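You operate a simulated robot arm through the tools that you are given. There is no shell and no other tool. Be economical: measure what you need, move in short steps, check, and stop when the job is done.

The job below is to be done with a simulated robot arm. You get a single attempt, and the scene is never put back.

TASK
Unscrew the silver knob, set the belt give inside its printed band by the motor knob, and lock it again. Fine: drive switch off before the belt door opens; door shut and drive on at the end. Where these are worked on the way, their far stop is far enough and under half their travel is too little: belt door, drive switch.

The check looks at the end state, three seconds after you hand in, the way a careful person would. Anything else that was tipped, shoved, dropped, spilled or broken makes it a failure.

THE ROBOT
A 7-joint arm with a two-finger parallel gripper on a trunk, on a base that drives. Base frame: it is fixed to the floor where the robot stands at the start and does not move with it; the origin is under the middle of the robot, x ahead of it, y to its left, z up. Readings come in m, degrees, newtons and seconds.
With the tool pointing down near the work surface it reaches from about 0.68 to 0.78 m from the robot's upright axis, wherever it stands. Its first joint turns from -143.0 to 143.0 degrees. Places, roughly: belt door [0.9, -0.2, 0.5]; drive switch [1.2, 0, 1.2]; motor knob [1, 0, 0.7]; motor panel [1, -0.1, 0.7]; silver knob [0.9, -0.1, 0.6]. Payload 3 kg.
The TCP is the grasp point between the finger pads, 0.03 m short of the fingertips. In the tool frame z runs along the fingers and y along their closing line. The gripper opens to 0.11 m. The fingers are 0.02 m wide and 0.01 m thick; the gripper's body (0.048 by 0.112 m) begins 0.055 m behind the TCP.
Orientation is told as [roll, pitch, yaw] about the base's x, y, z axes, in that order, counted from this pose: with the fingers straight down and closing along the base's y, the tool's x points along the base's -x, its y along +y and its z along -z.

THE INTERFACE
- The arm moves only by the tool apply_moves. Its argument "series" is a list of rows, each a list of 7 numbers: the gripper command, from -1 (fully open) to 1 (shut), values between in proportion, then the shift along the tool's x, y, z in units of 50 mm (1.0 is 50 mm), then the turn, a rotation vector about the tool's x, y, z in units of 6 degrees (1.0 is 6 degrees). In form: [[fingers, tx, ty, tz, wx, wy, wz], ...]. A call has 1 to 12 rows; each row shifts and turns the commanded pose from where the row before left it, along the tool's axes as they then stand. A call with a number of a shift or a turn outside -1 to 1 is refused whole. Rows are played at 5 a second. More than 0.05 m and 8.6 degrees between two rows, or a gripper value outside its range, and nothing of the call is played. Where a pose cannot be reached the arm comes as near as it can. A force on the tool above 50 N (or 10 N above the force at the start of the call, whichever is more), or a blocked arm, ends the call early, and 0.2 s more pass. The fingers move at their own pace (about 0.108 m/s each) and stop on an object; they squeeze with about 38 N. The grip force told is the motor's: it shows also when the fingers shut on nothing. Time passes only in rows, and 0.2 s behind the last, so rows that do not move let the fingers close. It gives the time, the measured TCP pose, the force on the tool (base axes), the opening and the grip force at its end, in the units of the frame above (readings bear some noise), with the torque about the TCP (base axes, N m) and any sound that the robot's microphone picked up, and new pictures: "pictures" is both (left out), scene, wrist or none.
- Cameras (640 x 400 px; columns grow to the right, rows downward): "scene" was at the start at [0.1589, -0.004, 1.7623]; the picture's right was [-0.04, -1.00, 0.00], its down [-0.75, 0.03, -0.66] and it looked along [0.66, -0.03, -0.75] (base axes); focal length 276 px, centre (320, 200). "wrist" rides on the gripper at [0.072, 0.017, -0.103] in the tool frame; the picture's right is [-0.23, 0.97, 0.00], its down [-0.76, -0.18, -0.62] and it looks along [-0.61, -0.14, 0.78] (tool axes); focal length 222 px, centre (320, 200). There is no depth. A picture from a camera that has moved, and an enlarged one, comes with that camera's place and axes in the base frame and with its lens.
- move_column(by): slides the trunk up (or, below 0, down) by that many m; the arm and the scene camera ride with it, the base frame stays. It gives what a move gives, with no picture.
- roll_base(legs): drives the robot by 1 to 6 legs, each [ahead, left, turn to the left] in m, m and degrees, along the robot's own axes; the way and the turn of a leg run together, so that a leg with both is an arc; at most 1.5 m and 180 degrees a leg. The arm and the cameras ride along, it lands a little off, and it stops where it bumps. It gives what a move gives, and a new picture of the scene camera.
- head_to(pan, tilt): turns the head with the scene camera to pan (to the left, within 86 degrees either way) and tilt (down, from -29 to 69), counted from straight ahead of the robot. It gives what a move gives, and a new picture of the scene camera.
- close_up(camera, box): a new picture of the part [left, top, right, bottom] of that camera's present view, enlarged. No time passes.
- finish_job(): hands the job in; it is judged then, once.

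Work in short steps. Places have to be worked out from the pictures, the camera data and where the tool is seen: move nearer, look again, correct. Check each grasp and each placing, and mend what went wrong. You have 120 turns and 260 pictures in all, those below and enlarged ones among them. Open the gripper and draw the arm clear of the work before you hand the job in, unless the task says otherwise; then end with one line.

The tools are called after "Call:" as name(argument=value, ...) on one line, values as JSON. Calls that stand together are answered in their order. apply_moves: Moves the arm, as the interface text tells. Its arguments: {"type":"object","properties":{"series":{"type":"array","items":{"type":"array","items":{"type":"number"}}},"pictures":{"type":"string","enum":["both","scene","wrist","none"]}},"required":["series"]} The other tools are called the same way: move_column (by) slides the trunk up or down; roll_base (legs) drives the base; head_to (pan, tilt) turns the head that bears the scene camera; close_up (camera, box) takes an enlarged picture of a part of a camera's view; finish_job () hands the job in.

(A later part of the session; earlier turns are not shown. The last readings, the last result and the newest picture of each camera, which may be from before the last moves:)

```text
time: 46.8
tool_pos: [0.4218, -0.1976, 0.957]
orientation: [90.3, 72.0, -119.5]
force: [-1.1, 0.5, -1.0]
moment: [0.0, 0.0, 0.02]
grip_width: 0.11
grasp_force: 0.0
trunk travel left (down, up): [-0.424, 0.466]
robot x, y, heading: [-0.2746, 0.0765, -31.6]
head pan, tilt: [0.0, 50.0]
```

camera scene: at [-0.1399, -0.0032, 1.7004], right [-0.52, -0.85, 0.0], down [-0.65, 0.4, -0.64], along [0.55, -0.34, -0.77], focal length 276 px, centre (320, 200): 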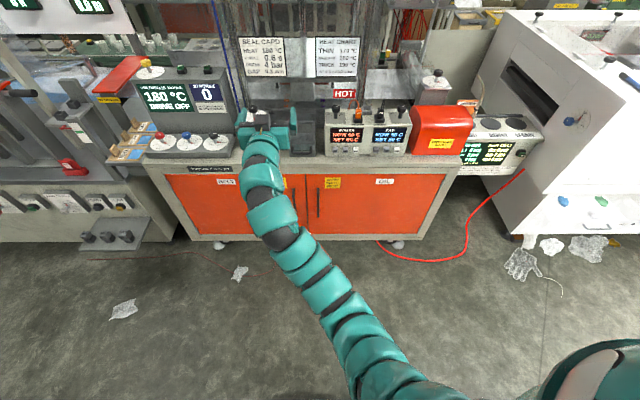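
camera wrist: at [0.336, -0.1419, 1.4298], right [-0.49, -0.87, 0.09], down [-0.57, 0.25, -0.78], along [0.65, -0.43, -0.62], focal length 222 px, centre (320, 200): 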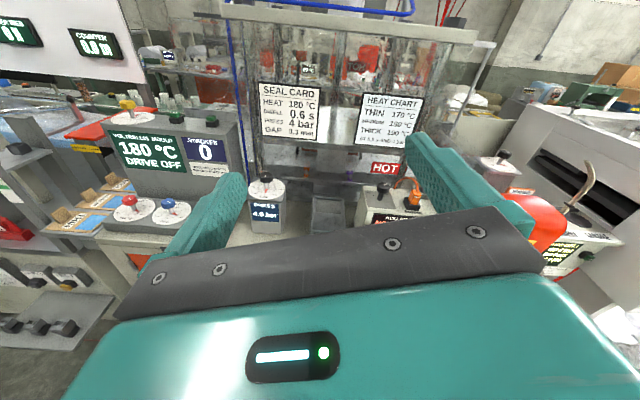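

Rolled to about 162° and the wrist camera now looks from above. I lower further to handle height and drive ahead 0.2.

Call:
move_column(by=-0.35)

Call:
roll_base(legs=[[0.18, 0, 0]])

Call:
apply_moves(series=[[-1, 0, 0, 0, 0, 0, 0]], pictures="wrist")

```text
time: 50.2
tool_pos: [0.4236, -0.1985, 0.6075]
orientation: [90.2, 71.9, -119.4]
force: [0.3, 0.0, 0.1]
moment: [-0.02, -0.03, 0.02]
grip_width: 0.1098
grasp_force: 0.1
trunk travel left (down, up): [-0.074, 0.816]
robot x, y, heading: [-0.2739, 0.0782, -31.6]
head pan, tilt: [0.0, 50.0]
```

```text
time: 51.8
tool_pos: [0.5796, -0.2906, 0.6067]
orientation: [90.3, 71.9, -119.3]
force: [-0.9, -0.8, 0.7]
moment: [-0.01, 0.0, -0.01]
grip_width: 0.1101
grasp_force: 0.0
trunk travel left (down, up): [-0.074, 0.816]
robot x, y, heading: [-0.1157, -0.0162, -31.5]
head pan, tilt: [0.0, 50.0]
camera scene: at [0.0152, -0.0992, 0.9504], right [-0.52, -0.85, 0.0], down [-0.65, 0.4, -0.64], along [0.55, -0.34, -0.77], focal length 276 px, centre (320, 200)
```

scene: 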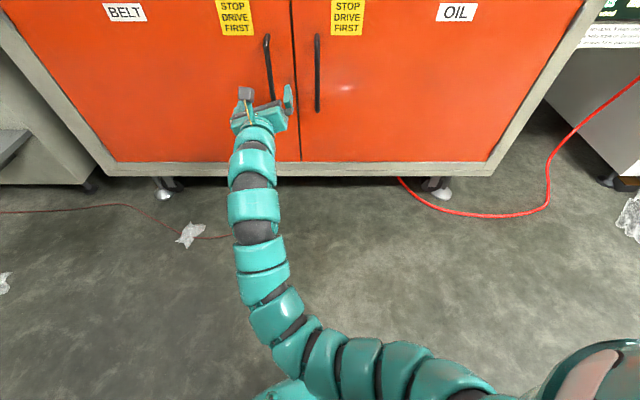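

```text
time: 52.2
tool_pos: [0.5771, -0.2911, 0.607]
orientation: [90.3, 72.0, -119.2]
force: [-0.3, 0.5, -0.4]
moment: [0.04, -0.01, 0.0]
grip_width: 0.1098
grasp_force: 0.1
trunk travel left (down, up): [-0.074, 0.816]
robot x, y, heading: [-0.1205, -0.0176, -31.6]
head pan, tilt: [0.0, 50.0]
camera wrist: at [0.492, -0.2353, 0.6797], right [-0.49, -0.87, 0.09], down [-0.57, 0.25, -0.78], along [0.65, -0.43, -0.62], focal length 222 px, centre (320, 200)
```

wrist: 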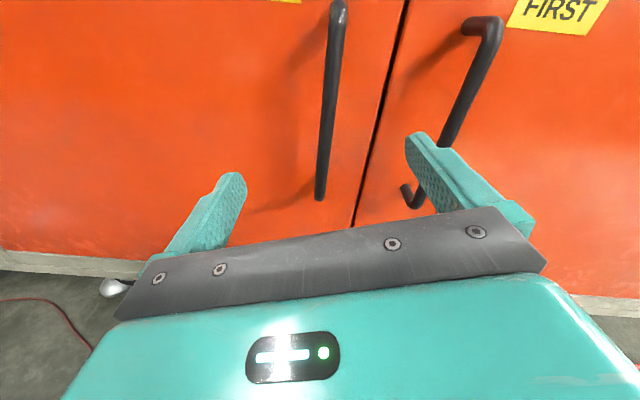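

The bar is between the finger lines. I advance 0.11 m and close.

Call:
apply_moves(series=[[-1, 0, 0, 0.8, 0, 0, 0], [-1, 0, 0, 0.8, 0, 0, 0], [-1, 0, 0, 0.6, 0, 0, 0]], pictures="both")

```text
time: 53.0
tool_pos: [0.5787, -0.2915, 0.6056]
orientation: [90.2, 72.0, -119.3]
force: [-0.6, 0.4, -0.2]
moment: [0.0, 0.03, 0.05]
grip_width: 0.1098
grasp_force: 0.0
out of reach, approached as far as the arm can: row 1, 2, 3
trunk travel left (down, up): [-0.074, 0.816]
robot x, y, heading: [-0.1167, -0.0191, -31.5]
head pan, tilt: [0.0, 50.0]
camera scene: at [0.0153, -0.0992, 0.9504], right [-0.52, -0.85, 0.0], down [-0.65, 0.4, -0.64], along [0.55, -0.34, -0.77], focal length 276 px, centre (320, 200)
camera wrist: at [0.492, -0.2353, 0.6798], right [-0.49, -0.87, 0.09], down [-0.57, 0.25, -0.78], along [0.65, -0.43, -0.62], focal length 222 px, centre (320, 200)
```

scene: 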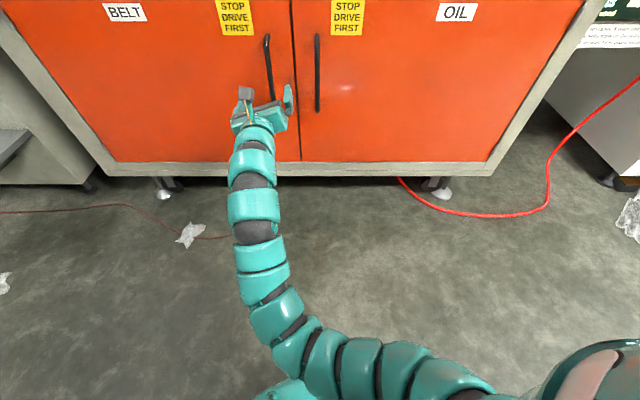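
wrist: 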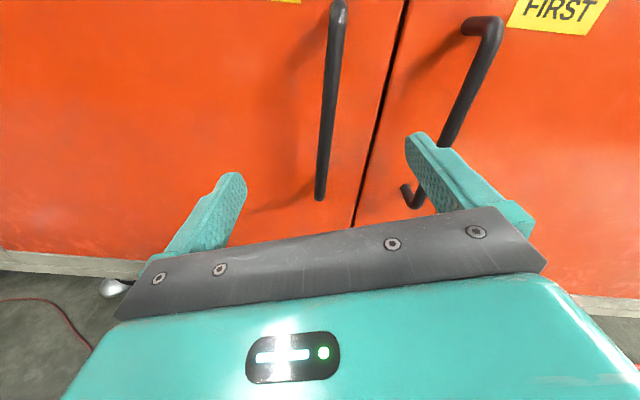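

The wrist is at its limit, blocking advance. I roll back 12° and try advancing a bit.

Call:
apply_moves(series=[[-1, 0, 0, 0, 0, 0, -1], [-1, 0, 0, 0, 0, 0, -1], [-1, 0, 0, 0.5, 0, 0, 0]], pictures="none")

```text
time: 53.8
tool_pos: [0.6013, -0.3029, 0.6056]
orientation: [89.9, 59.9, -119.4]
force: [0.2, -0.4, 0.0]
moment: [-0.06, -0.03, 0.0]
grip_width: 0.1099
grasp_force: 0.1
trunk travel left (down, up): [-0.074, 0.816]
robot x, y, heading: [-0.116, -0.0141, -31.7]
head pan, tilt: [0.0, 50.0]
```

Free again. I advance 0.085 to the bar and close.

Call:
apply_moves(series=[[-1, 0, 0, 0.6, 0, 0, 0], [-1, 0, 0, 0.6, 0, 0, 0], [-1, 0, 0, 0.5, 0, 0, 0]], pictures="both")

```text
time: 54.6
tool_pos: [0.6436, -0.325, 0.6149]
orientation: [90.1, 59.9, -119.5]
force: [0.1, 0.2, 0.2]
moment: [0.0, 0.0, -0.02]
grip_width: 0.1102
grasp_force: 0.1
out of reach, approached as far as the arm can: row 2, 3
trunk travel left (down, up): [-0.074, 0.816]
robot x, y, heading: [-0.1188, -0.0153, -31.3]
head pan, tilt: [0.0, 50.0]
camera scene: at [0.0153, -0.0992, 0.9504], right [-0.52, -0.85, 0.0], down [-0.65, 0.4, -0.64], along [0.55, -0.34, -0.77], focal length 276 px, centre (320, 200)
camera wrist: at [0.5641, -0.2567, 0.6849], right [-0.47, -0.83, 0.29], down [-0.65, 0.11, -0.75], along [0.59, -0.54, -0.6], focal length 222 px, centre (320, 200)
```

scene: 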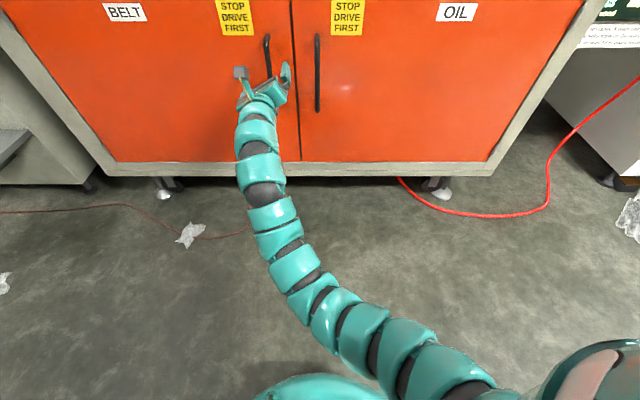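
wrist: 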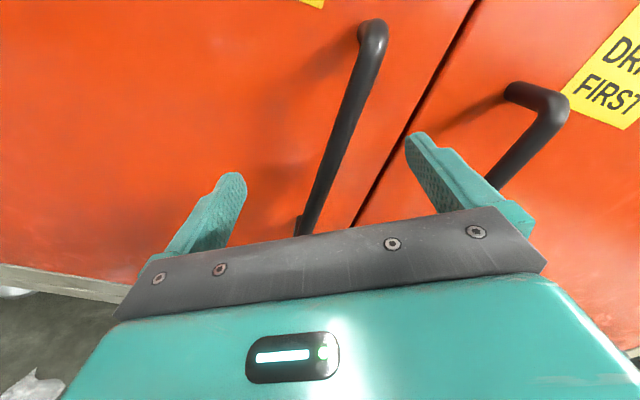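

The arm is at its extent; I drive the base 0.04 ahead so the bar lies at the TCP, then close.

Call:
roll_base(legs=[[0.04, 0, 0]])

Call:
apply_moves(series=[[1, 0, 0, 0, 0, 0, 0], [1, 0, 0, 0, 0, 0, 0], [1, 0, 0, 0, 0, 0, 0], [1, 0, 0, 0, 0, 0, 0]], pictures="wrist")

```text
time: 55.5
tool_pos: [0.6771, -0.3479, 0.6141]
orientation: [90.1, 59.9, -119.4]
force: [0.3, -0.4, -0.3]
moment: [0.0, -0.04, -0.02]
grip_width: 0.1101
grasp_force: 0.0
trunk travel left (down, up): [-0.074, 0.816]
robot x, y, heading: [-0.0856, -0.0377, -31.4]
head pan, tilt: [0.0, 50.0]
camera scene: at [0.0493, -0.1201, 0.9504], right [-0.52, -0.85, 0.0], down [-0.65, 0.4, -0.64], along [0.55, -0.34, -0.77], focal length 276 px, centre (320, 200)
```

scene: 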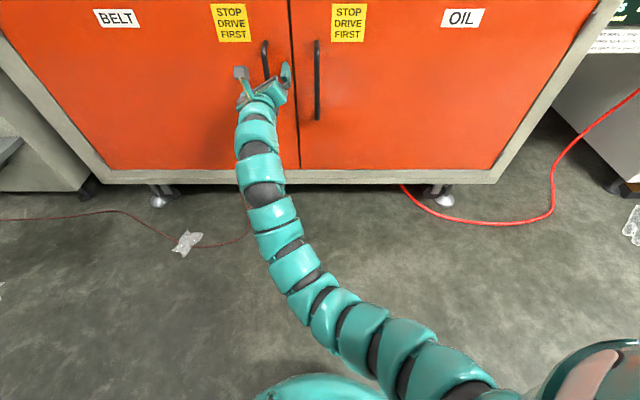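

```text
time: 56.5
tool_pos: [0.6731, -0.3534, 0.6174]
orientation: [90.7, 60.2, -119.5]
force: [-20.9, -31.7, 12.4]
moment: [0.86, -1.08, 0.04]
grip_width: 0.0273
grasp_force: 45.4
trunk travel left (down, up): [-0.074, 0.816]
robot x, y, heading: [-0.0834, -0.0352, -31.8]
head pan, tilt: [0.0, 50.0]
camera wrist: at [0.5951, -0.2832, 0.6877], right [-0.48, -0.83, 0.29], down [-0.65, 0.11, -0.75], along [0.59, -0.55, -0.59], focal length 222 px, centre (320, 200)
```

wrist: 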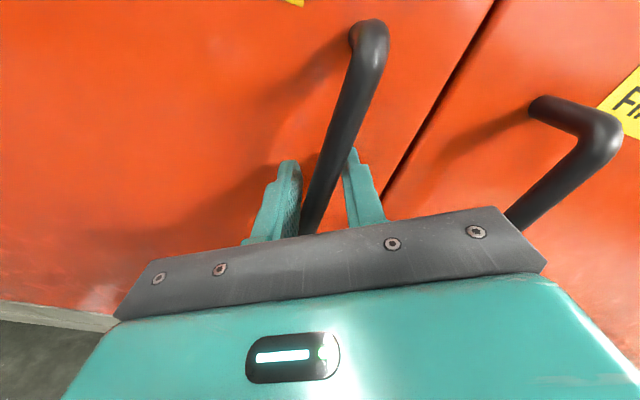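

Bar gripped (0.027 m). I relieve the side force, then pull along the hinge arc (4° / 43 mm per row) for a few rows.

Call:
apply_moves(series=[[1, -0.1, 0.17, 0, 0, 0, 0], [1, 0.04, -0.06, -0.5, -0.3, -0.17, 0], [1, 0.04, -0.06, -0.8, -0.58, -0.33, 0], [1, 0.04, -0.06, -0.8, -0.58, -0.33, 0]], pictures="both")

```text
time: 57.5
tool_pos: [0.596, -0.2866, 0.6185]
orientation: [88.0, 59.6, -129.8]
force: [0.3, 1.6, -32.0]
moment: [1.31, -0.94, 0.15]
grip_width: 0.027
grasp_force: 45.0
out of reach, approached as far as the arm can: row 4
trunk travel left (down, up): [-0.074, 0.816]
robot x, y, heading: [-0.0866, -0.0383, -31.4]
head pan, tilt: [0.0, 50.0]
camera scene: at [0.0516, -0.1207, 0.9488], right [-0.52, -0.85, 0.0], down [-0.66, 0.4, -0.64], along [0.55, -0.33, -0.77], focal length 276 px, centre (320, 200)
camera wrist: at [0.5296, -0.2083, 0.69], right [-0.59, -0.75, 0.3], down [-0.64, 0.21, -0.74], along [0.49, -0.62, -0.61], focal length 222 px, centre (320, 200)
```

scene: 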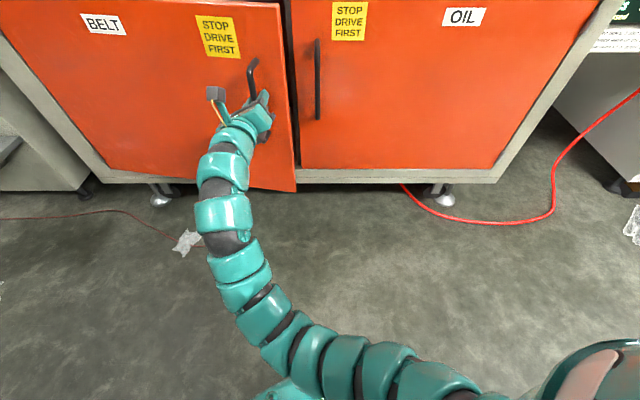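
wrist: 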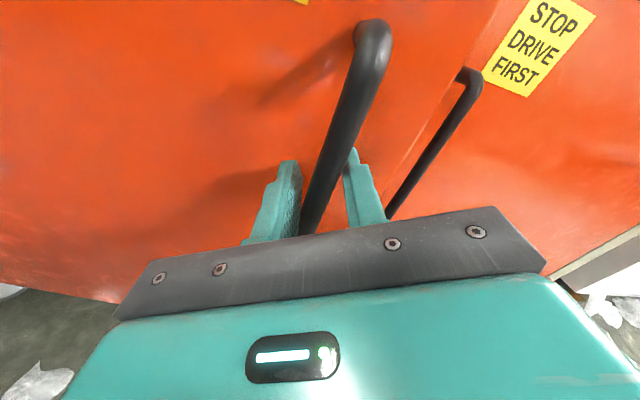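

The door is ~10° open. The arm is at a wrist limit, so I swing the whole robot rigidly about the hinge: first 6° with a matching arc.

Call:
move_column(by=-0.006)

Call:
roll_base(legs=[[-0.078, 0.09, -6]])

```text
time: 58.0
tool_pos: [0.5957, -0.2886, 0.6185]
orientation: [89.5, 59.7, -128.6]
force: [12.4, 12.5, -27.1]
moment: [1.18, -0.71, -0.01]
grip_width: 0.0271
grasp_force: 45.6
trunk travel left (down, up): [-0.068, 0.822]
robot x, y, heading: [-0.0858, -0.0355, -31.3]
head pan, tilt: [0.0, 50.0]
```

```text
time: 59.2
tool_pos: [0.5523, -0.2406, 0.618]
orientation: [89.5, 59.8, -134.6]
force: [16.8, 13.1, -32.7]
moment: [1.07, -1.04, -0.08]
grip_width: 0.027
grasp_force: 45.1
trunk travel left (down, up): [-0.068, 0.822]
robot x, y, heading: [-0.095, 0.0826, -37.3]
head pan, tilt: [0.0, 50.0]
camera scene: at [0.0297, -0.0149, 0.9438], right [-0.61, -0.79, 0.0], down [-0.61, 0.47, -0.64], along [0.51, -0.39, -0.77], focal length 276 px, centre (320, 200)
```

scene: 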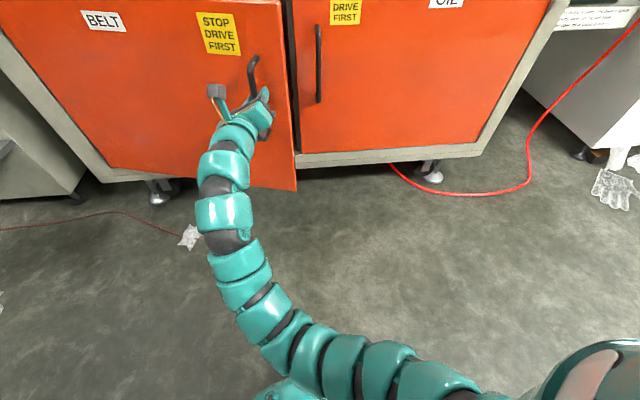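

The arc works. I continue with 24° more in three legs.

Call:
roll_base(legs=[[-0.104, 0.12, -8], [-0.104, 0.12, -8]])

```text
time: 61.7
tool_pos: [0.4642, -0.091, 0.6193]
orientation: [89.4, 59.8, -150.6]
force: [21.0, 9.4, -22.3]
moment: [0.49, -1.42, -0.08]
grip_width: 0.0272
grasp_force: 44.2
trunk travel left (down, up): [-0.068, 0.822]
robot x, y, heading: [-0.0715, 0.3943, -53.4]
head pan, tilt: [0.0, 50.0]
camera scene: at [0.0231, 0.2699, 0.944], right [-0.8, -0.59, 0.0], down [-0.46, 0.62, -0.64], along [0.38, -0.52, -0.77], focal length 276 px, centre (320, 200)
```

scene: 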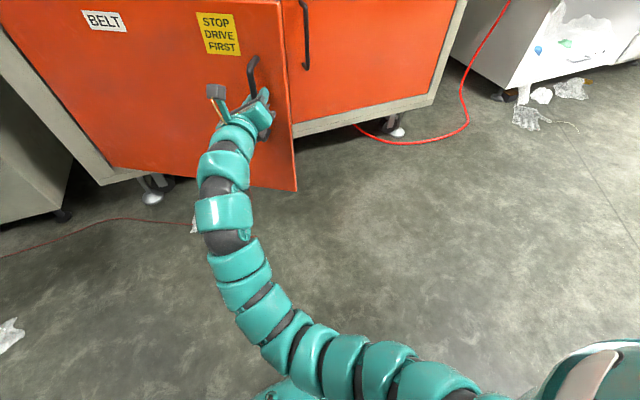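

Forces stay modest; door at ~32°. I continue swinging.

Call:
roll_base(legs=[[-0.104, 0.12, -8], [-0.104, 0.12, -8], [-0.104, 0.12, -8]])

```text
time: 64.4
tool_pos: [0.422, 0.0798, 0.6186]
orientation: [89.0, 60.4, -166.6]
force: [0.3, 0.5, -3.5]
moment: [-0.06, -1.67, 0.06]
grip_width: 0.0266
grasp_force: 45.2
trunk travel left (down, up): [-0.068, 0.822]
robot x, y, heading: [0.0366, 0.6986, -69.7]
head pan, tilt: [0.0, 50.0]
stopped in leg 3: the force on the tool passed its limit at 53 N (the readings are from after the stop); the commanded pose is now the measured one
camera scene: at [0.095, 0.5478, 0.9444], right [-0.94, -0.35, 0.0], down [-0.27, 0.72, -0.64], along [0.22, -0.6, -0.77], focal length 276 px, centre (320, 200)
```

scene: 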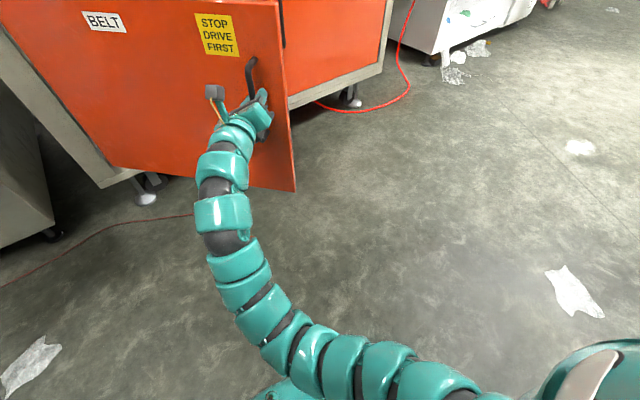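

The strain was released and the pose reset. I continue with the corrected hinge at about [1.018, 0.136].

Call:
roll_base(legs=[[-0.101, 0.121, -8], [-0.101, 0.121, -8]])

```text
time: 66.8
tool_pos: [0.4288, 0.2455, 0.6188]
orientation: [89.1, 60.1, 177.3]
force: [-18.7, 3.7, -13.1]
moment: [-0.38, -1.56, 0.03]
grip_width: 0.0268
grasp_force: 45.2
trunk travel left (down, up): [-0.068, 0.822]
robot x, y, heading: [0.2313, 0.9428, -85.6]
head pan, tilt: [0.0, 50.0]
camera scene: at [0.2448, 0.7859, 0.9442], right [-1.0, -0.07, 0.0], down [-0.06, 0.76, -0.64], along [0.05, -0.64, -0.77], focal length 276 px, centre (320, 200)
```

scene: 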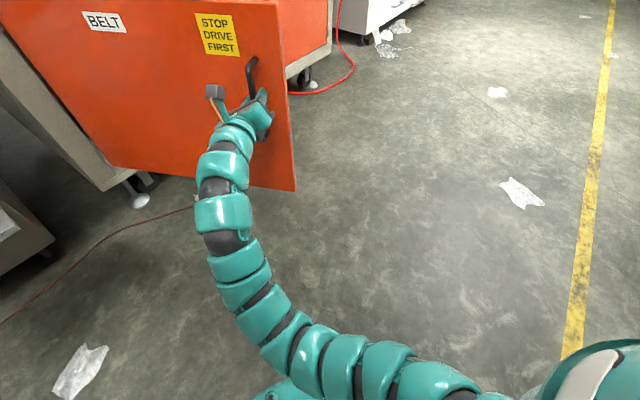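

Door at ~64°. Two more legs.

Call:
roll_base(legs=[[-0.101, 0.121, -8], [-0.101, 0.121, -8]])

```text
time: 69.2
tool_pos: [0.4796, 0.4018, 0.6185]
orientation: [89.1, 60.1, 161.2]
force: [-2.0, 0.7, -6.2]
moment: [-0.56, -1.47, 0.01]
grip_width: 0.0266
grasp_force: 45.7
trunk travel left (down, up): [-0.068, 0.822]
robot x, y, heading: [0.4857, 1.1308, -102.3]
head pan, tilt: [0.0, 50.0]
camera scene: at [0.4538, 0.9728, 0.9443], right [-0.98, 0.21, 0.0], down [0.16, 0.75, -0.64], along [-0.13, -0.63, -0.77], focal length 276 px, centre (320, 200)
```

scene: 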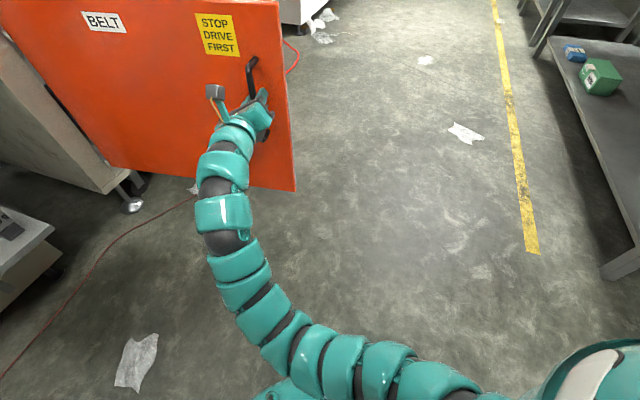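

Door at ~80°. Two more legs, watching for a stop.

Call:
roll_base(legs=[[-0.101, 0.121, -8], [-0.101, 0.121, -8]])

```text
time: 71.6
tool_pos: [0.5717, 0.5401, 0.6185]
orientation: [89.2, 60.2, 145.0]
force: [-16.1, 15.3, -11.2]
moment: [-1.09, -1.08, 0.02]
grip_width: 0.0269
grasp_force: 45.0
trunk travel left (down, up): [-0.068, 0.822]
robot x, y, heading: [0.7785, 1.2359, -117.9]
head pan, tilt: [0.0, 50.0]
camera scene: at [0.7055, 1.095, 0.9443], right [-0.88, 0.47, 0.0], down [0.36, 0.68, -0.64], along [-0.3, -0.57, -0.77], focal length 276 px, centre (320, 200)
```

scene: 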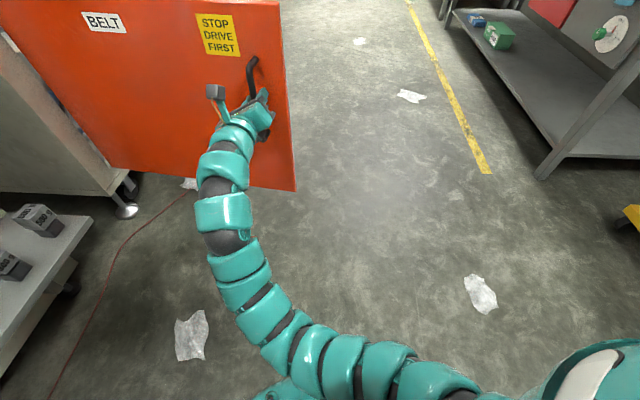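

Door at ~96°. I release the handle and withdraw the gripper.

Call:
apply_moves(series=[[-1, 0, 0, 0, 0, 0, 0], [-1, 0, 0, 0, 0, 0, 0], [-1, 0, 0, -0.8, 0, 0, 0], [-1, 0, 0, -1, 0, 0, 0]], pictures="both")

```text
time: 72.8
tool_pos: [0.6006, 0.6161, 0.6464]
orientation: [92.6, 61.6, 145.8]
force: [-0.5, -0.3, 0.4]
moment: [-0.01, 0.01, -0.04]
grip_width: 0.1097
grasp_force: 0.0
trunk travel left (down, up): [-0.068, 0.822]
robot x, y, heading: [0.7796, 1.2317, -118.0]
head pan, tilt: [0.0, 50.0]
stopped in row 4: the arm was blocked; the commanded pose is now the measured one
camera scene: at [0.7055, 1.0984, 0.9478], right [-0.88, 0.47, 0.0], down [0.36, 0.67, -0.65], along [-0.3, -0.57, -0.76], focal length 276 px, centre (320, 200)
camera wrist: at [0.6786, 0.6887, 0.7154], right [-0.77, 0.58, 0.26], down [0.2, 0.61, -0.77], along [-0.6, -0.54, -0.58], focal length 222 px, centre (320, 200)
```

scene: 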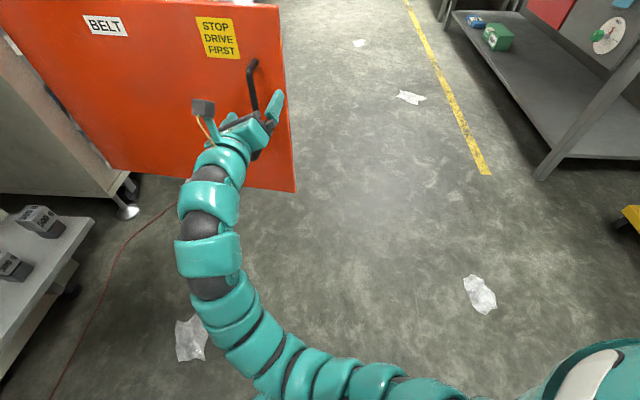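
wrist: 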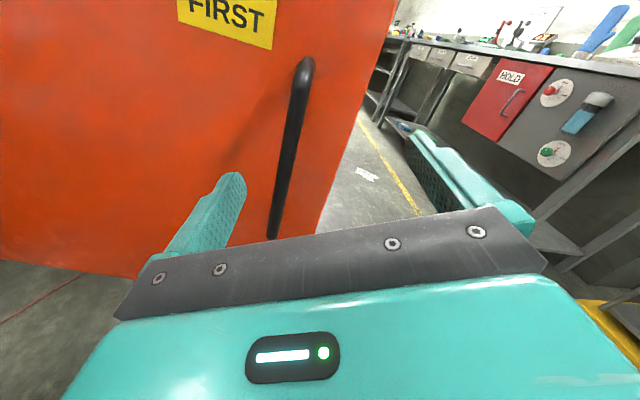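

Gripper is clear of the handle. I back off, strafe away from the cabinet, then drive past the open door tip to the right side (bench behind is at depth ≈ -0.98, so I keep to -0.5).

Call:
roll_base(legs=[[-0.12, 0, 0], [0, -0.5, 0]])

```text
time: 76.5
tool_pos: [0.2222, 0.9516, 0.6443]
orientation: [92.3, 61.5, 145.8]
force: [-0.5, -0.2, -0.4]
moment: [0.0, 0.02, -0.02]
grip_width: 0.1102
grasp_force: 0.0
trunk travel left (down, up): [-0.068, 0.822]
robot x, y, heading: [0.3985, 1.573, -117.7]
head pan, tilt: [0.0, 50.0]
camera scene: at [0.326, 1.4331, 0.9484], right [-0.89, 0.47, 0.0], down [0.36, 0.68, -0.64], along [-0.3, -0.57, -0.77], focal length 276 px, centre (320, 200)
```

scene: 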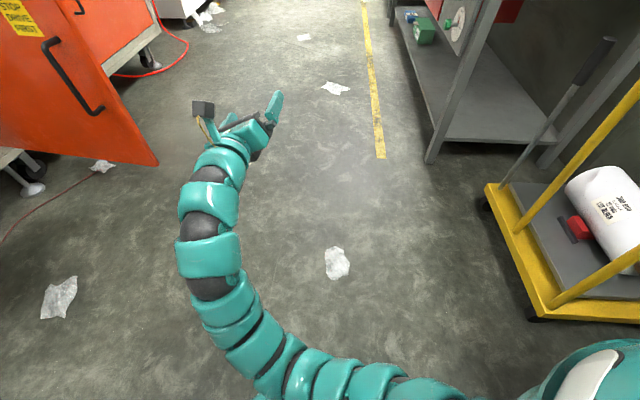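

Path ahead is clear. I drive ahead 1.5 m, then turn left to face the cabinet.

Call:
roll_base(legs=[[1.5, 0, 0]])

Call:
roll_base(legs=[[0, 0, 86]])

```text
time: 84.0
tool_pos: [-0.4834, -0.369, 0.6457]
orientation: [92.6, 61.6, 145.5]
force: [0.5, 0.0, 0.5]
moment: [0.01, 0.01, -0.01]
grip_width: 0.11
grasp_force: 0.0
trunk travel left (down, up): [-0.068, 0.822]
robot x, y, heading: [-0.2992, 0.2513, -118.0]
head pan, tilt: [0.0, 50.0]
camera scene: at [-0.3745, 0.1119, 0.9471], right [-0.88, 0.47, 0.0], down [0.36, 0.67, -0.64], along [-0.3, -0.57, -0.77], focal length 276 px, centre (320, 200)
```

scene: 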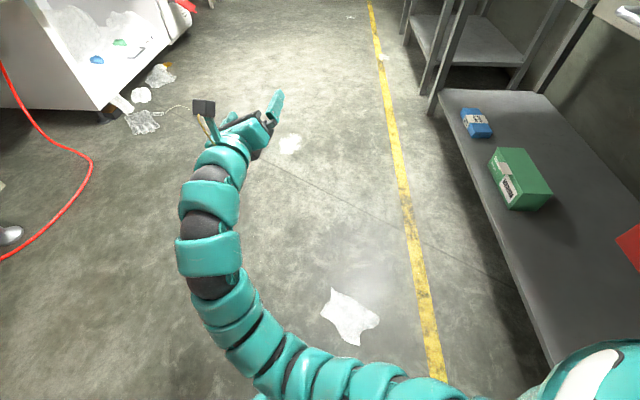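

```text
time: 88.0
tool_pos: [0.3033, 0.0256, 0.6453]
orientation: [92.7, 61.8, -128.4]
force: [0.3, -0.3, -0.5]
moment: [0.02, 0.0, 0.03]
grip_width: 0.1102
grasp_force: 0.1
trunk travel left (down, up): [-0.068, 0.822]
robot x, y, heading: [-0.3013, 0.2497, -32.1]
head pan, tilt: [0.0, 50.0]
camera scene: at [-0.1685, 0.1668, 0.9461], right [-0.53, -0.85, 0.0], down [-0.65, 0.41, -0.64], along [0.55, -0.34, -0.77], focal length 276 px, centre (320, 200)
```

scene: 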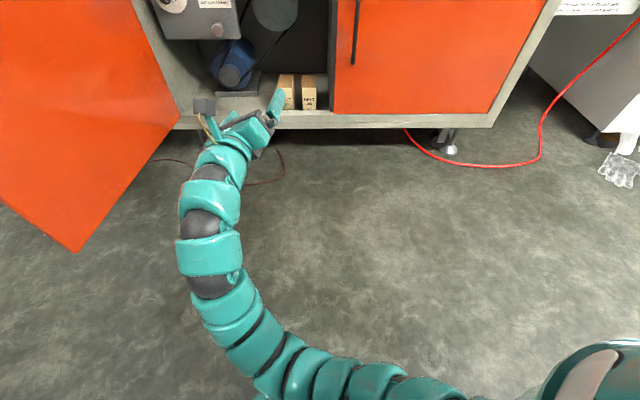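

Now the open cabinet shows. I tilt the head up and enlarge the inside.

Call:
head_to(pan=8, tilt=22)

Call:
close_up(camera="scene", box=[200, 90, 400, 215])

Call:
apply_moves(series=[[-1, 0, 0, 0, 0, 0, 0]], pictures="wrist")

```text
time: 89.0
tool_pos: [0.304, 0.025, 0.6463]
orientation: [93.1, 61.9, -128.2]
force: [0.0, 0.0, 0.0]
moment: [-0.02, 0.01, 0.01]
grip_width: 0.1101
grasp_force: 0.1
trunk travel left (down, up): [-0.068, 0.822]
robot x, y, heading: [-0.2998, 0.2506, -32.1]
head pan, tilt: [8.0, 22.0]
camera scene: at [-0.1489, 0.1704, 0.9873], right [-0.41, -0.91, 0.0], down [-0.34, 0.15, -0.93], along [0.85, -0.38, -0.37], focal length 276 px, centre (320, 200)
```

scene: 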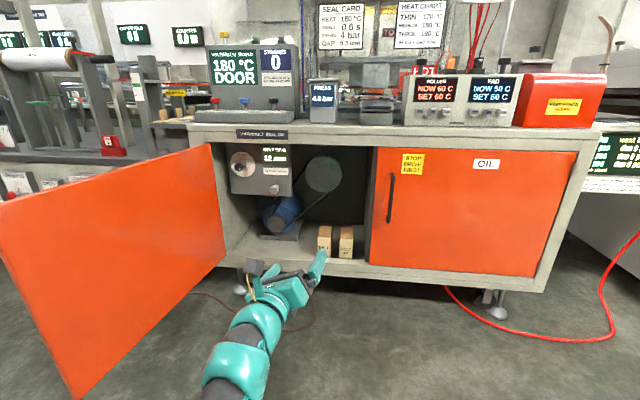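

```text
3.20 times, centred on (300, 152) of scene
camera zoom: at [-0.1489, 0.1704, 0.9873], right [-0.41, -0.91, 0.0], down [-0.34, 0.15, -0.93], along [0.85, -0.38, -0.37], focal length 884 px, centre (384, 352)
```

zoom: 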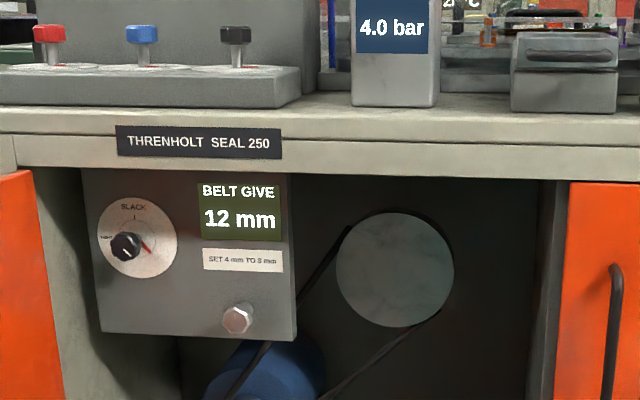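

```text
time: 89.4
tool_pos: [0.3043, 0.0252, 0.6467]
orientation: [92.9, 61.8, -128.3]
force: [-0.3, 0.2, 0.3]
moment: [0.04, -0.02, 0.0]
grip_width: 0.1101
grasp_force: 0.0
trunk travel left (down, up): [-0.068, 0.822]
robot x, y, heading: [-0.3029, 0.2477, -32.1]
head pan, tilt: [8.0, 22.0]
camera wrist: at [0.2369, 0.1077, 0.7147], right [-0.64, -0.73, 0.26], down [-0.59, 0.24, -0.77], along [0.5, -0.64, -0.58], focal length 222 px, centre (320, 200)
```

wrist: 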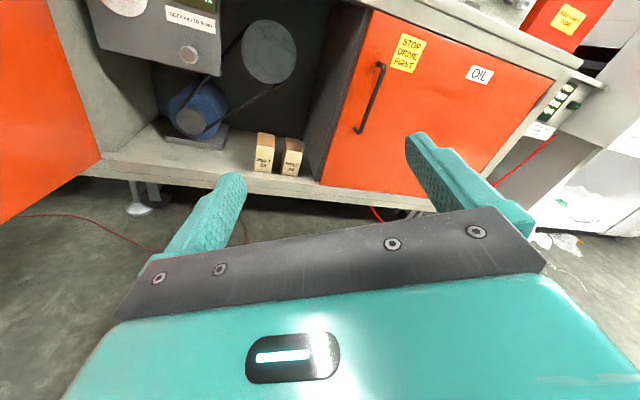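

The panel reads BELT GIVE 12 mm, "SET 4 mm TO 8 mm", with the black motor knob (SLACK/TIGHT) and the silver knob. I enlarge it more.

Call:
close_up(camera="scene", box=[224, 140, 296, 200])

```text
6.67 times, centred on (260, 170) of scene
camera zoom: at [-0.1486, 0.1704, 0.9875], right [-0.41, -0.91, 0.0], down [-0.34, 0.15, -0.93], along [0.85, -0.38, -0.37], focal length 1843 px, centre (720, 400)
```

zoom: 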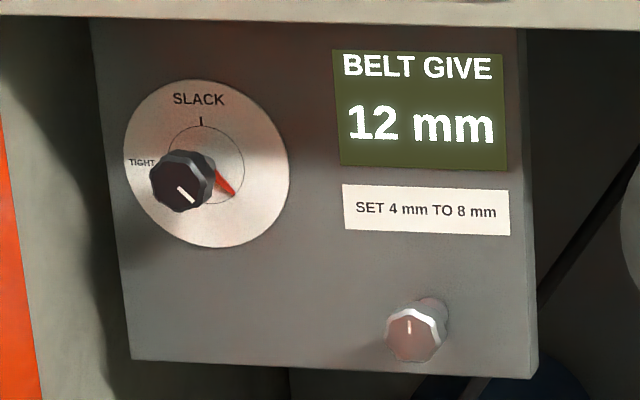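

Estimated: silver knob ≈ [0.906, -0.096, 0.60], motor knob ≈ [0.97, 0.027, 0.69], both facing outward. I drive ahead 0.35 and left 0.21 and look again.

Call:
roll_base(legs=[[0.35, 0.21, 0]])

Call:
apply_moves(series=[[-1, 0, 0, 0, 0.92, 0.53, 0]], pictures="wrist")

```text
time: 91.9
tool_pos: [0.7108, 0.0179, 0.6455]
orientation: [92.8, 61.8, -128.5]
force: [0.5, -0.6, 0.0]
moment: [-0.02, 0.0, -0.02]
grip_width: 0.1098
grasp_force: 0.1
trunk travel left (down, up): [-0.068, 0.822]
robot x, y, heading: [0.107, 0.2435, -31.9]
head pan, tilt: [8.0, 22.0]
camera scene: at [0.2584, 0.1628, 0.9879], right [-0.41, -0.91, 0.0], down [-0.34, 0.15, -0.93], along [0.85, -0.38, -0.37], focal length 276 px, centre (320, 200)
```

scene: 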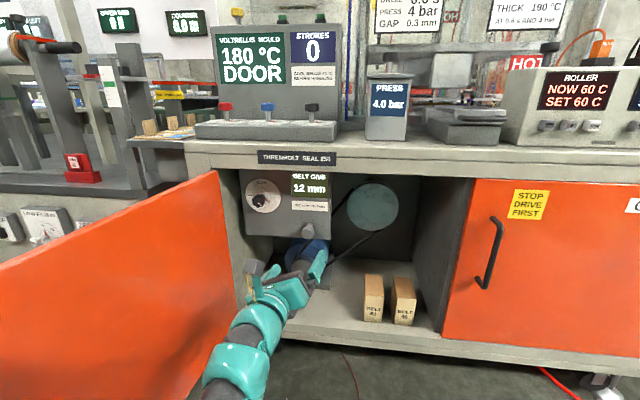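

```text
time: 92.3
tool_pos: [0.7121, 0.0051, 0.6556]
orientation: [94.8, 62.1, -121.4]
force: [0.3, 0.5, -0.7]
moment: [-0.02, 0.0, -0.02]
grip_width: 0.11
grasp_force: 0.0
trunk travel left (down, up): [-0.068, 0.822]
robot x, y, heading: [0.103, 0.2391, -32.0]
head pan, tilt: [8.0, 22.0]
camera wrist: at [0.6372, 0.0819, 0.7234], right [-0.57, -0.78, 0.25], down [-0.6, 0.19, -0.78], along [0.56, -0.6, -0.57], focal length 222 px, centre (320, 200)
```

wrist: 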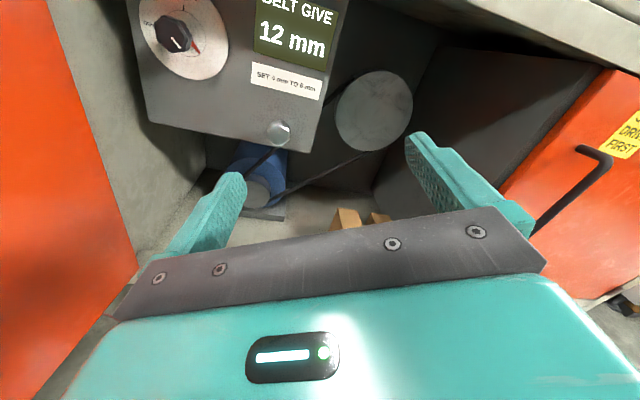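

I enlarge from the new scene position to triangulate better.

Call:
close_up(camera="scene", box=[236, 160, 340, 240])

Call:
close_up(camera="wrist", box=[120, 0, 360, 160])

```text
5.00 times, centred on (288, 200) of scene
camera zoom: at [0.2641, 0.1616, 0.9881], right [-0.41, -0.91, 0.0], down [-0.35, 0.15, -0.93], along [0.84, -0.38, -0.38], focal length 1382 px, centre (480, 200)
```

zoom: 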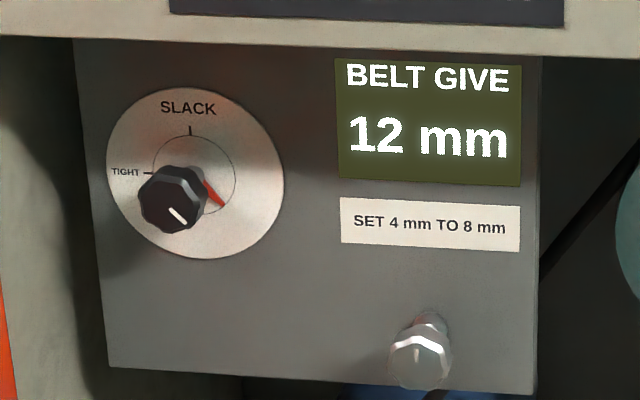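

```text
2.50 times, centred on (240, 80) of wrist
camera zoom: at [0.6372, 0.0819, 0.7234], right [-0.57, -0.78, 0.25], down [-0.6, 0.19, -0.78], along [0.56, -0.6, -0.57], focal length 555 px, centre (520, 500)
```

zoom: 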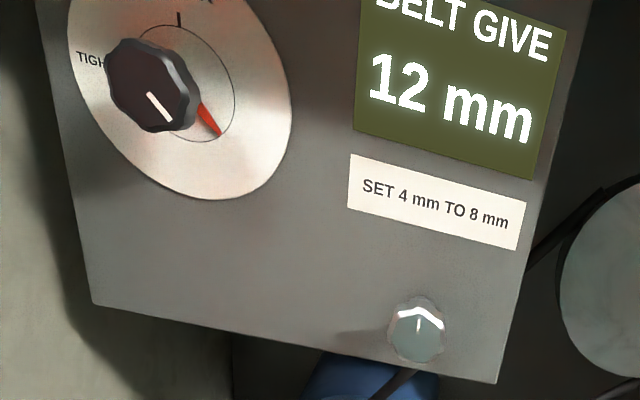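

Refined: silver knob face at (lateral 0.405, depth 0.84, z 0.593), motor knob face at (0.537, 0.82, 0.690), panel plate depth ≈ 0.887. I level the tool, lower the trunk 0.06 and drive nearer.

Call:
apply_moves(series=[[-1, 0, 0, 0, 0.75, -0.02, 0]], pictures="none")

Call:
move_column(by=-0.06)

Call:
roll_base(legs=[[0.13, 0.027, 0]])

Call:
apply_moves(series=[[-1, 0, 0, 0, 0, 0, 0]], pictures="wrist")

```text
time: 92.7
tool_pos: [0.7111, 0.0046, 0.6511]
orientation: [89.1, 61.8, -122.6]
force: [0.0, 0.0, -0.4]
moment: [-0.02, 0.03, 0.02]
grip_width: 0.11
grasp_force: 0.1
trunk travel left (down, up): [-0.068, 0.822]
robot x, y, heading: [0.1089, 0.2422, -32.2]
head pan, tilt: [8.0, 22.0]
```

```text
time: 93.9
tool_pos: [0.7068, 0.0027, 0.6633]
orientation: [92.8, 63.4, -119.5]
force: [-0.5, 0.4, 1.3]
moment: [0.02, 0.06, 0.03]
grip_width: 0.1098
grasp_force: 0.1
trunk travel left (down, up): [-0.06, 0.83]
robot x, y, heading: [0.1042, 0.2416, -31.9]
head pan, tilt: [8.0, 22.0]
stopped: the arm was blocked; the commanded pose is now the measured one
```

```text
time: 95.2
tool_pos: [0.8327, -0.0429, 0.6602]
orientation: [92.0, 63.2, -120.2]
force: [-0.1, 0.1, -0.5]
moment: [-0.01, 0.04, 0.0]
grip_width: 0.1101
grasp_force: 0.1
trunk travel left (down, up): [-0.06, 0.83]
robot x, y, heading: [0.2262, 0.1973, -32.0]
head pan, tilt: [8.0, 22.0]
camera scene: at [0.3837, 0.1171, 0.9805], right [-0.41, -0.91, 0.0], down [-0.34, 0.15, -0.93], along [0.85, -0.38, -0.37], focal length 276 px, centre (320, 200)
```

scene: 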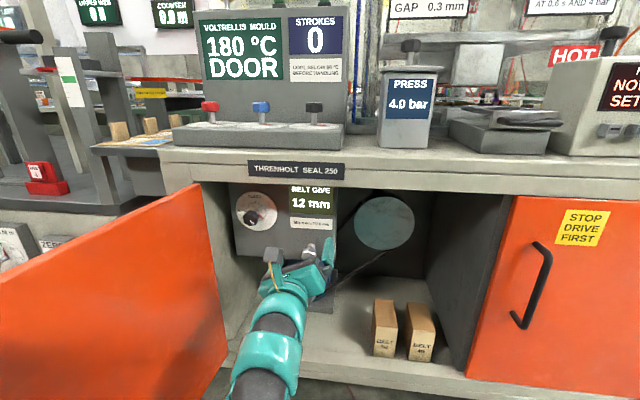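

```text
time: 95.6
tool_pos: [0.8317, -0.0444, 0.6645]
orientation: [92.7, 63.5, -119.6]
force: [0.5, 0.4, 0.7]
moment: [0.01, -0.03, -0.01]
grip_width: 0.11
grasp_force: 0.0
trunk travel left (down, up): [-0.06, 0.83]
robot x, y, heading: [0.232, 0.1971, -31.9]
head pan, tilt: [8.0, 22.0]
camera wrist: at [0.7522, 0.0252, 0.7332], right [-0.52, -0.82, 0.23], down [-0.61, 0.17, -0.77], along [0.6, -0.54, -0.59], focal length 222 px, centre (320, 200)
```

wrist: 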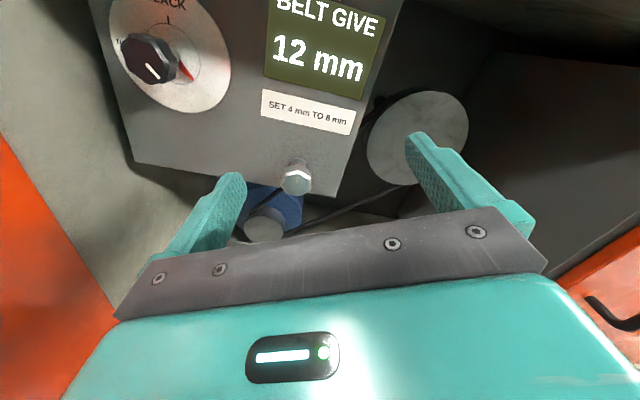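

TCP at lateral 0.399, depth 0.731, z 0.664. The trunk is bottomed against something, so I lower with the arm instead, 0.07 m.

Call:
apply_moves(series=[[-1, -0.4, -0.2, 0, 0, 0, 0], [-1, -0.45, -0.22, 0, 0, 0, 0], [-1, -0.4, -0.2, 0, 0, 0, 0]], pictures="none")

```text
time: 96.6
tool_pos: [0.8252, -0.0659, 0.6843]
orientation: [111.7, 67.9, -104.2]
force: [0.1, -0.5, -0.2]
moment: [0.0, -0.03, -0.02]
grip_width: 0.1098
grasp_force: 0.0
trunk travel left (down, up): [-0.06, 0.83]
robot x, y, heading: [0.2303, 0.1951, -31.7]
head pan, tilt: [8.0, 22.0]
stopped in row 3: the arm was blocked; the commanded pose is now the measured one
```

Blocked again: the trunk is too low for this arm shape. I back off, raise the trunk 0.35 and re-lower with the arm.

Call:
roll_base(legs=[[-0.4, 0, 0]])

Call:
move_column(by=0.35)

Call:
apply_moves(series=[[-1, 0, 0, 0, 0, 0, 0]], pictures="scene")

```text
time: 99.1
tool_pos: [0.4903, 0.1474, 0.683]
orientation: [110.9, 67.7, -104.9]
force: [0.1, 0.0, -0.1]
moment: [0.0, 0.02, -0.01]
grip_width: 0.11
grasp_force: 0.1
trunk travel left (down, up): [-0.06, 0.83]
robot x, y, heading: [-0.11, 0.4059, -31.9]
head pan, tilt: [8.0, 22.0]
camera scene: at [0.0453, 0.3271, 0.9827], right [-0.41, -0.91, 0.0], down [-0.34, 0.15, -0.93], along [0.85, -0.38, -0.37], focal length 276 px, centre (320, 200)
```

scene: 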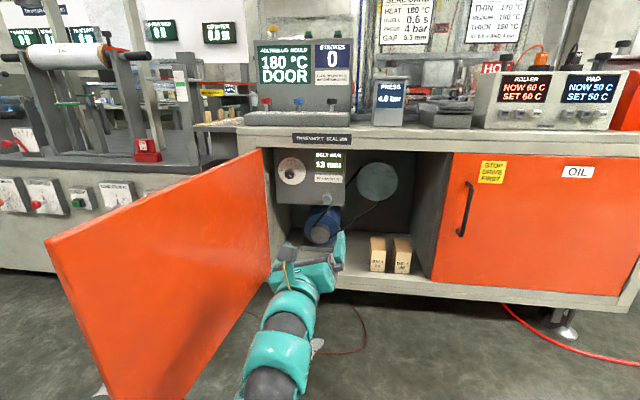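

```text
time: 102.5
tool_pos: [0.4914, 0.1459, 1.0275]
orientation: [110.5, 67.7, -105.2]
force: [0.4, -0.3, -0.4]
moment: [0.0, -0.04, -0.01]
grip_width: 0.1096
grasp_force: 0.1
trunk travel left (down, up): [-0.41, 0.48]
robot x, y, heading: [-0.1037, 0.4091, -32.2]
head pan, tilt: [8.0, 22.0]
```

```text
time: 102.9
tool_pos: [0.4918, 0.1475, 1.0264]
orientation: [110.5, 67.7, -105.2]
force: [0.3, 0.1, 0.0]
moment: [0.0, 0.02, -0.04]
grip_width: 0.1099
grasp_force: 0.0
trunk travel left (down, up): [-0.41, 0.48]
robot x, y, heading: [-0.1082, 0.4096, -32.0]
head pan, tilt: [8.0, 22.0]
camera scene: at [0.0467, 0.3264, 1.3285], right [-0.41, -0.91, 0.0], down [-0.34, 0.15, -0.93], along [0.85, -0.38, -0.37], focal length 276 px, centre (320, 200)
```

scene: 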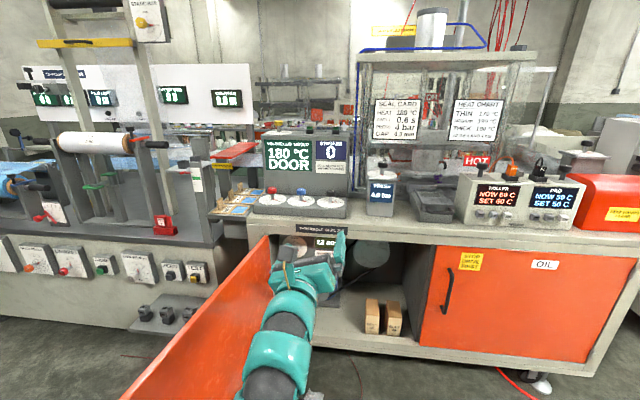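

I level the tool (pitch down 7.6°, yaw left 2.6°) and begin lowering with the arm.

Call:
apply_moves(series=[[-1, 0, 0, 0, 0.43, -0.515, 0], [-1, 0, 0, 0, 0.43, -0.515, 0], [-1, -0.93, -0.36, 0, 0, 0, 0], [-1, -0.93, -0.36, 0, 0, 0, 0], [-1, -0.93, -0.36, 0, 0, 0, 0]], pictures="none")

```text
time: 104.1
tool_pos: [0.4912, 0.1465, 0.8783]
orientation: [90.2, 68.8, -121.6]
force: [-0.9, 0.6, -0.1]
moment: [0.01, -0.02, -0.04]
grip_width: 0.1101
grasp_force: 0.0
trunk travel left (down, up): [-0.41, 0.48]
robot x, y, heading: [-0.1086, 0.4075, -31.8]
head pan, tilt: [8.0, 22.0]
```

Level now. I lower the remaining 0.285 m.

Call:
apply_moves(series=[[-1, -0.885, -0.344, 0, 0, 0, 0], [-1, -0.885, -0.344, 0, 0, 0, 0], [-1, -0.885, -0.344, 0, 0, 0, 0], [-1, -0.885, -0.344, 0, 0, 0, 0], [-1, -0.885, -0.344, 0, 0, 0, 0], [-1, -0.885, -0.344, 0, 0, 0, 0]], pictures="scene")

```text
time: 105.5
tool_pos: [0.4935, 0.1473, 0.8018]
orientation: [90.3, 68.9, -121.5]
force: [0.0, -0.7, -0.4]
moment: [0.04, -0.02, 0.0]
grip_width: 0.1102
grasp_force: 0.1
out of reach, approached as far as the arm can: row 2, 3, 4, 5, 6
trunk travel left (down, up): [-0.41, 0.48]
robot x, y, heading: [-0.1077, 0.4072, -31.9]
head pan, tilt: [8.0, 22.0]
camera scene: at [0.0467, 0.3263, 1.3285], right [-0.41, -0.91, 0.0], down [-0.34, 0.15, -0.93], along [0.85, -0.38, -0.37], focal length 276 px, centre (320, 200)
```

scene: 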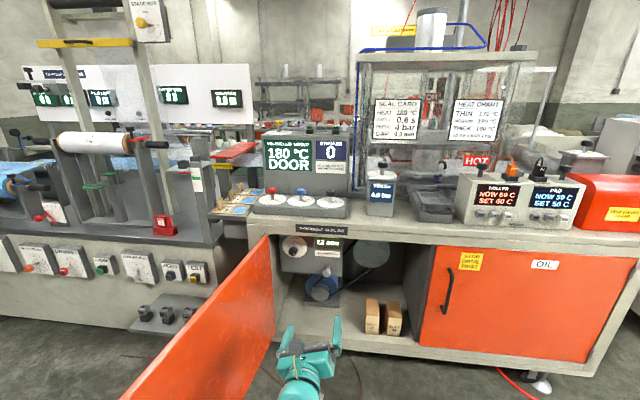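

The arm limit is at z 0.80 here; I lower the trunk by 0.209 to bring z to 0.593.

Call:
move_column(by=-0.209)

Call:
roll_base(legs=[[0.35, 0.022, 0]])

Call:
apply_moves(series=[[-1, 0, 0, 0, 0, 0, 0]], pictures="wrist")

```text
time: 107.7
tool_pos: [0.4931, 0.1472, 0.594]
orientation: [90.3, 68.9, -121.4]
force: [-0.6, 0.2, -0.7]
moment: [0.0, -0.01, -0.02]
grip_width: 0.11
grasp_force: 0.1
trunk travel left (down, up): [-0.201, 0.689]
robot x, y, heading: [-0.1065, 0.4049, -32.2]
head pan, tilt: [8.0, 22.0]
```

```text
time: 110.0
tool_pos: [0.8022, -0.0153, 0.593]
orientation: [90.3, 68.9, -121.0]
force: [0.0, -0.5, -0.3]
moment: [0.0, -0.02, -0.02]
grip_width: 0.1101
grasp_force: 0.0
trunk travel left (down, up): [-0.201, 0.689]
robot x, y, heading: [0.2056, 0.2382, -31.5]
head pan, tilt: [8.0, 22.0]
camera scene: at [0.3556, 0.1615, 1.1195], right [-0.4, -0.92, 0.0], down [-0.34, 0.15, -0.93], along [0.85, -0.37, -0.37], focal length 276 px, centre (320, 200)
```

scene: 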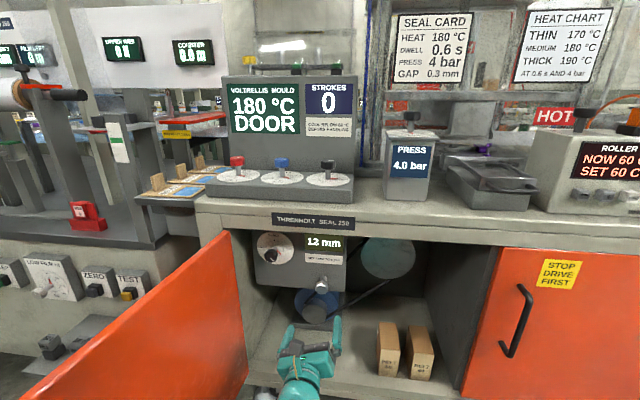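

```text
time: 110.4
tool_pos: [0.8028, -0.0156, 0.5931]
orientation: [90.2, 68.9, -120.9]
force: [0.2, 0.3, -1.0]
moment: [0.0, -0.01, 0.0]
grip_width: 0.11
grasp_force: 0.1
trunk travel left (down, up): [-0.201, 0.689]
robot x, y, heading: [0.1988, 0.246, -31.8]
head pan, tilt: [8.0, 22.0]
camera wrist: at [0.7203, 0.0463, 0.6658], right [-0.52, -0.85, 0.14], down [-0.59, 0.23, -0.78], along [0.62, -0.48, -0.62], focal length 222 px, centre (320, 200)
```

wrist: 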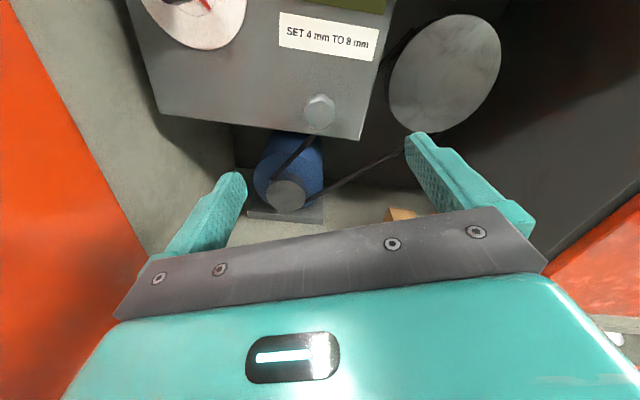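

TCP is aligned (lateral 0.409, z 0.593) with the silver knob. I advance 0.1 with the arm first.

Call:
apply_moves(series=[[-1, 0.03, 0, 0.7, 0, 0, 0], [-1, -0.08, 0, 0.7, 0, 0, 0], [-1, 0, 0, 0.6, 0, 0, 0]], pictures="wrist")

```text
time: 111.2
tool_pos: [0.8548, -0.046, 0.6205]
orientation: [90.3, 68.9, -121.1]
force: [0.5, -0.1, 0.5]
moment: [0.0, 0.01, 0.0]
grip_width: 0.1102
grasp_force: 0.0
out of reach, approached as far as the arm can: row 1, 2, 3
trunk travel left (down, up): [-0.201, 0.689]
robot x, y, heading: [0.2017, 0.2407, -31.8]
head pan, tilt: [8.0, 22.0]
camera wrist: at [0.7708, 0.0164, 0.6941], right [-0.52, -0.85, 0.14], down [-0.59, 0.23, -0.78], along [0.62, -0.48, -0.62], focal length 222 px, centre (320, 200)
```

wrist: 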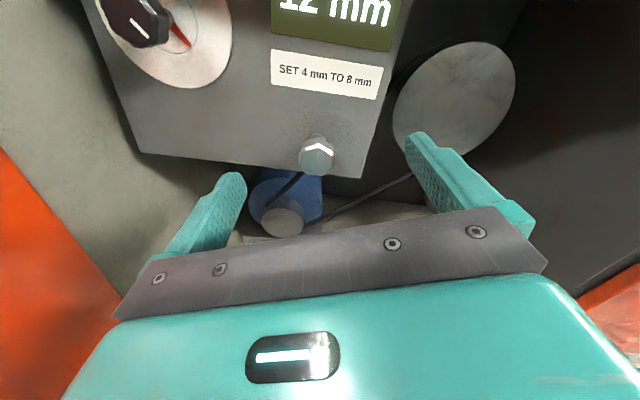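

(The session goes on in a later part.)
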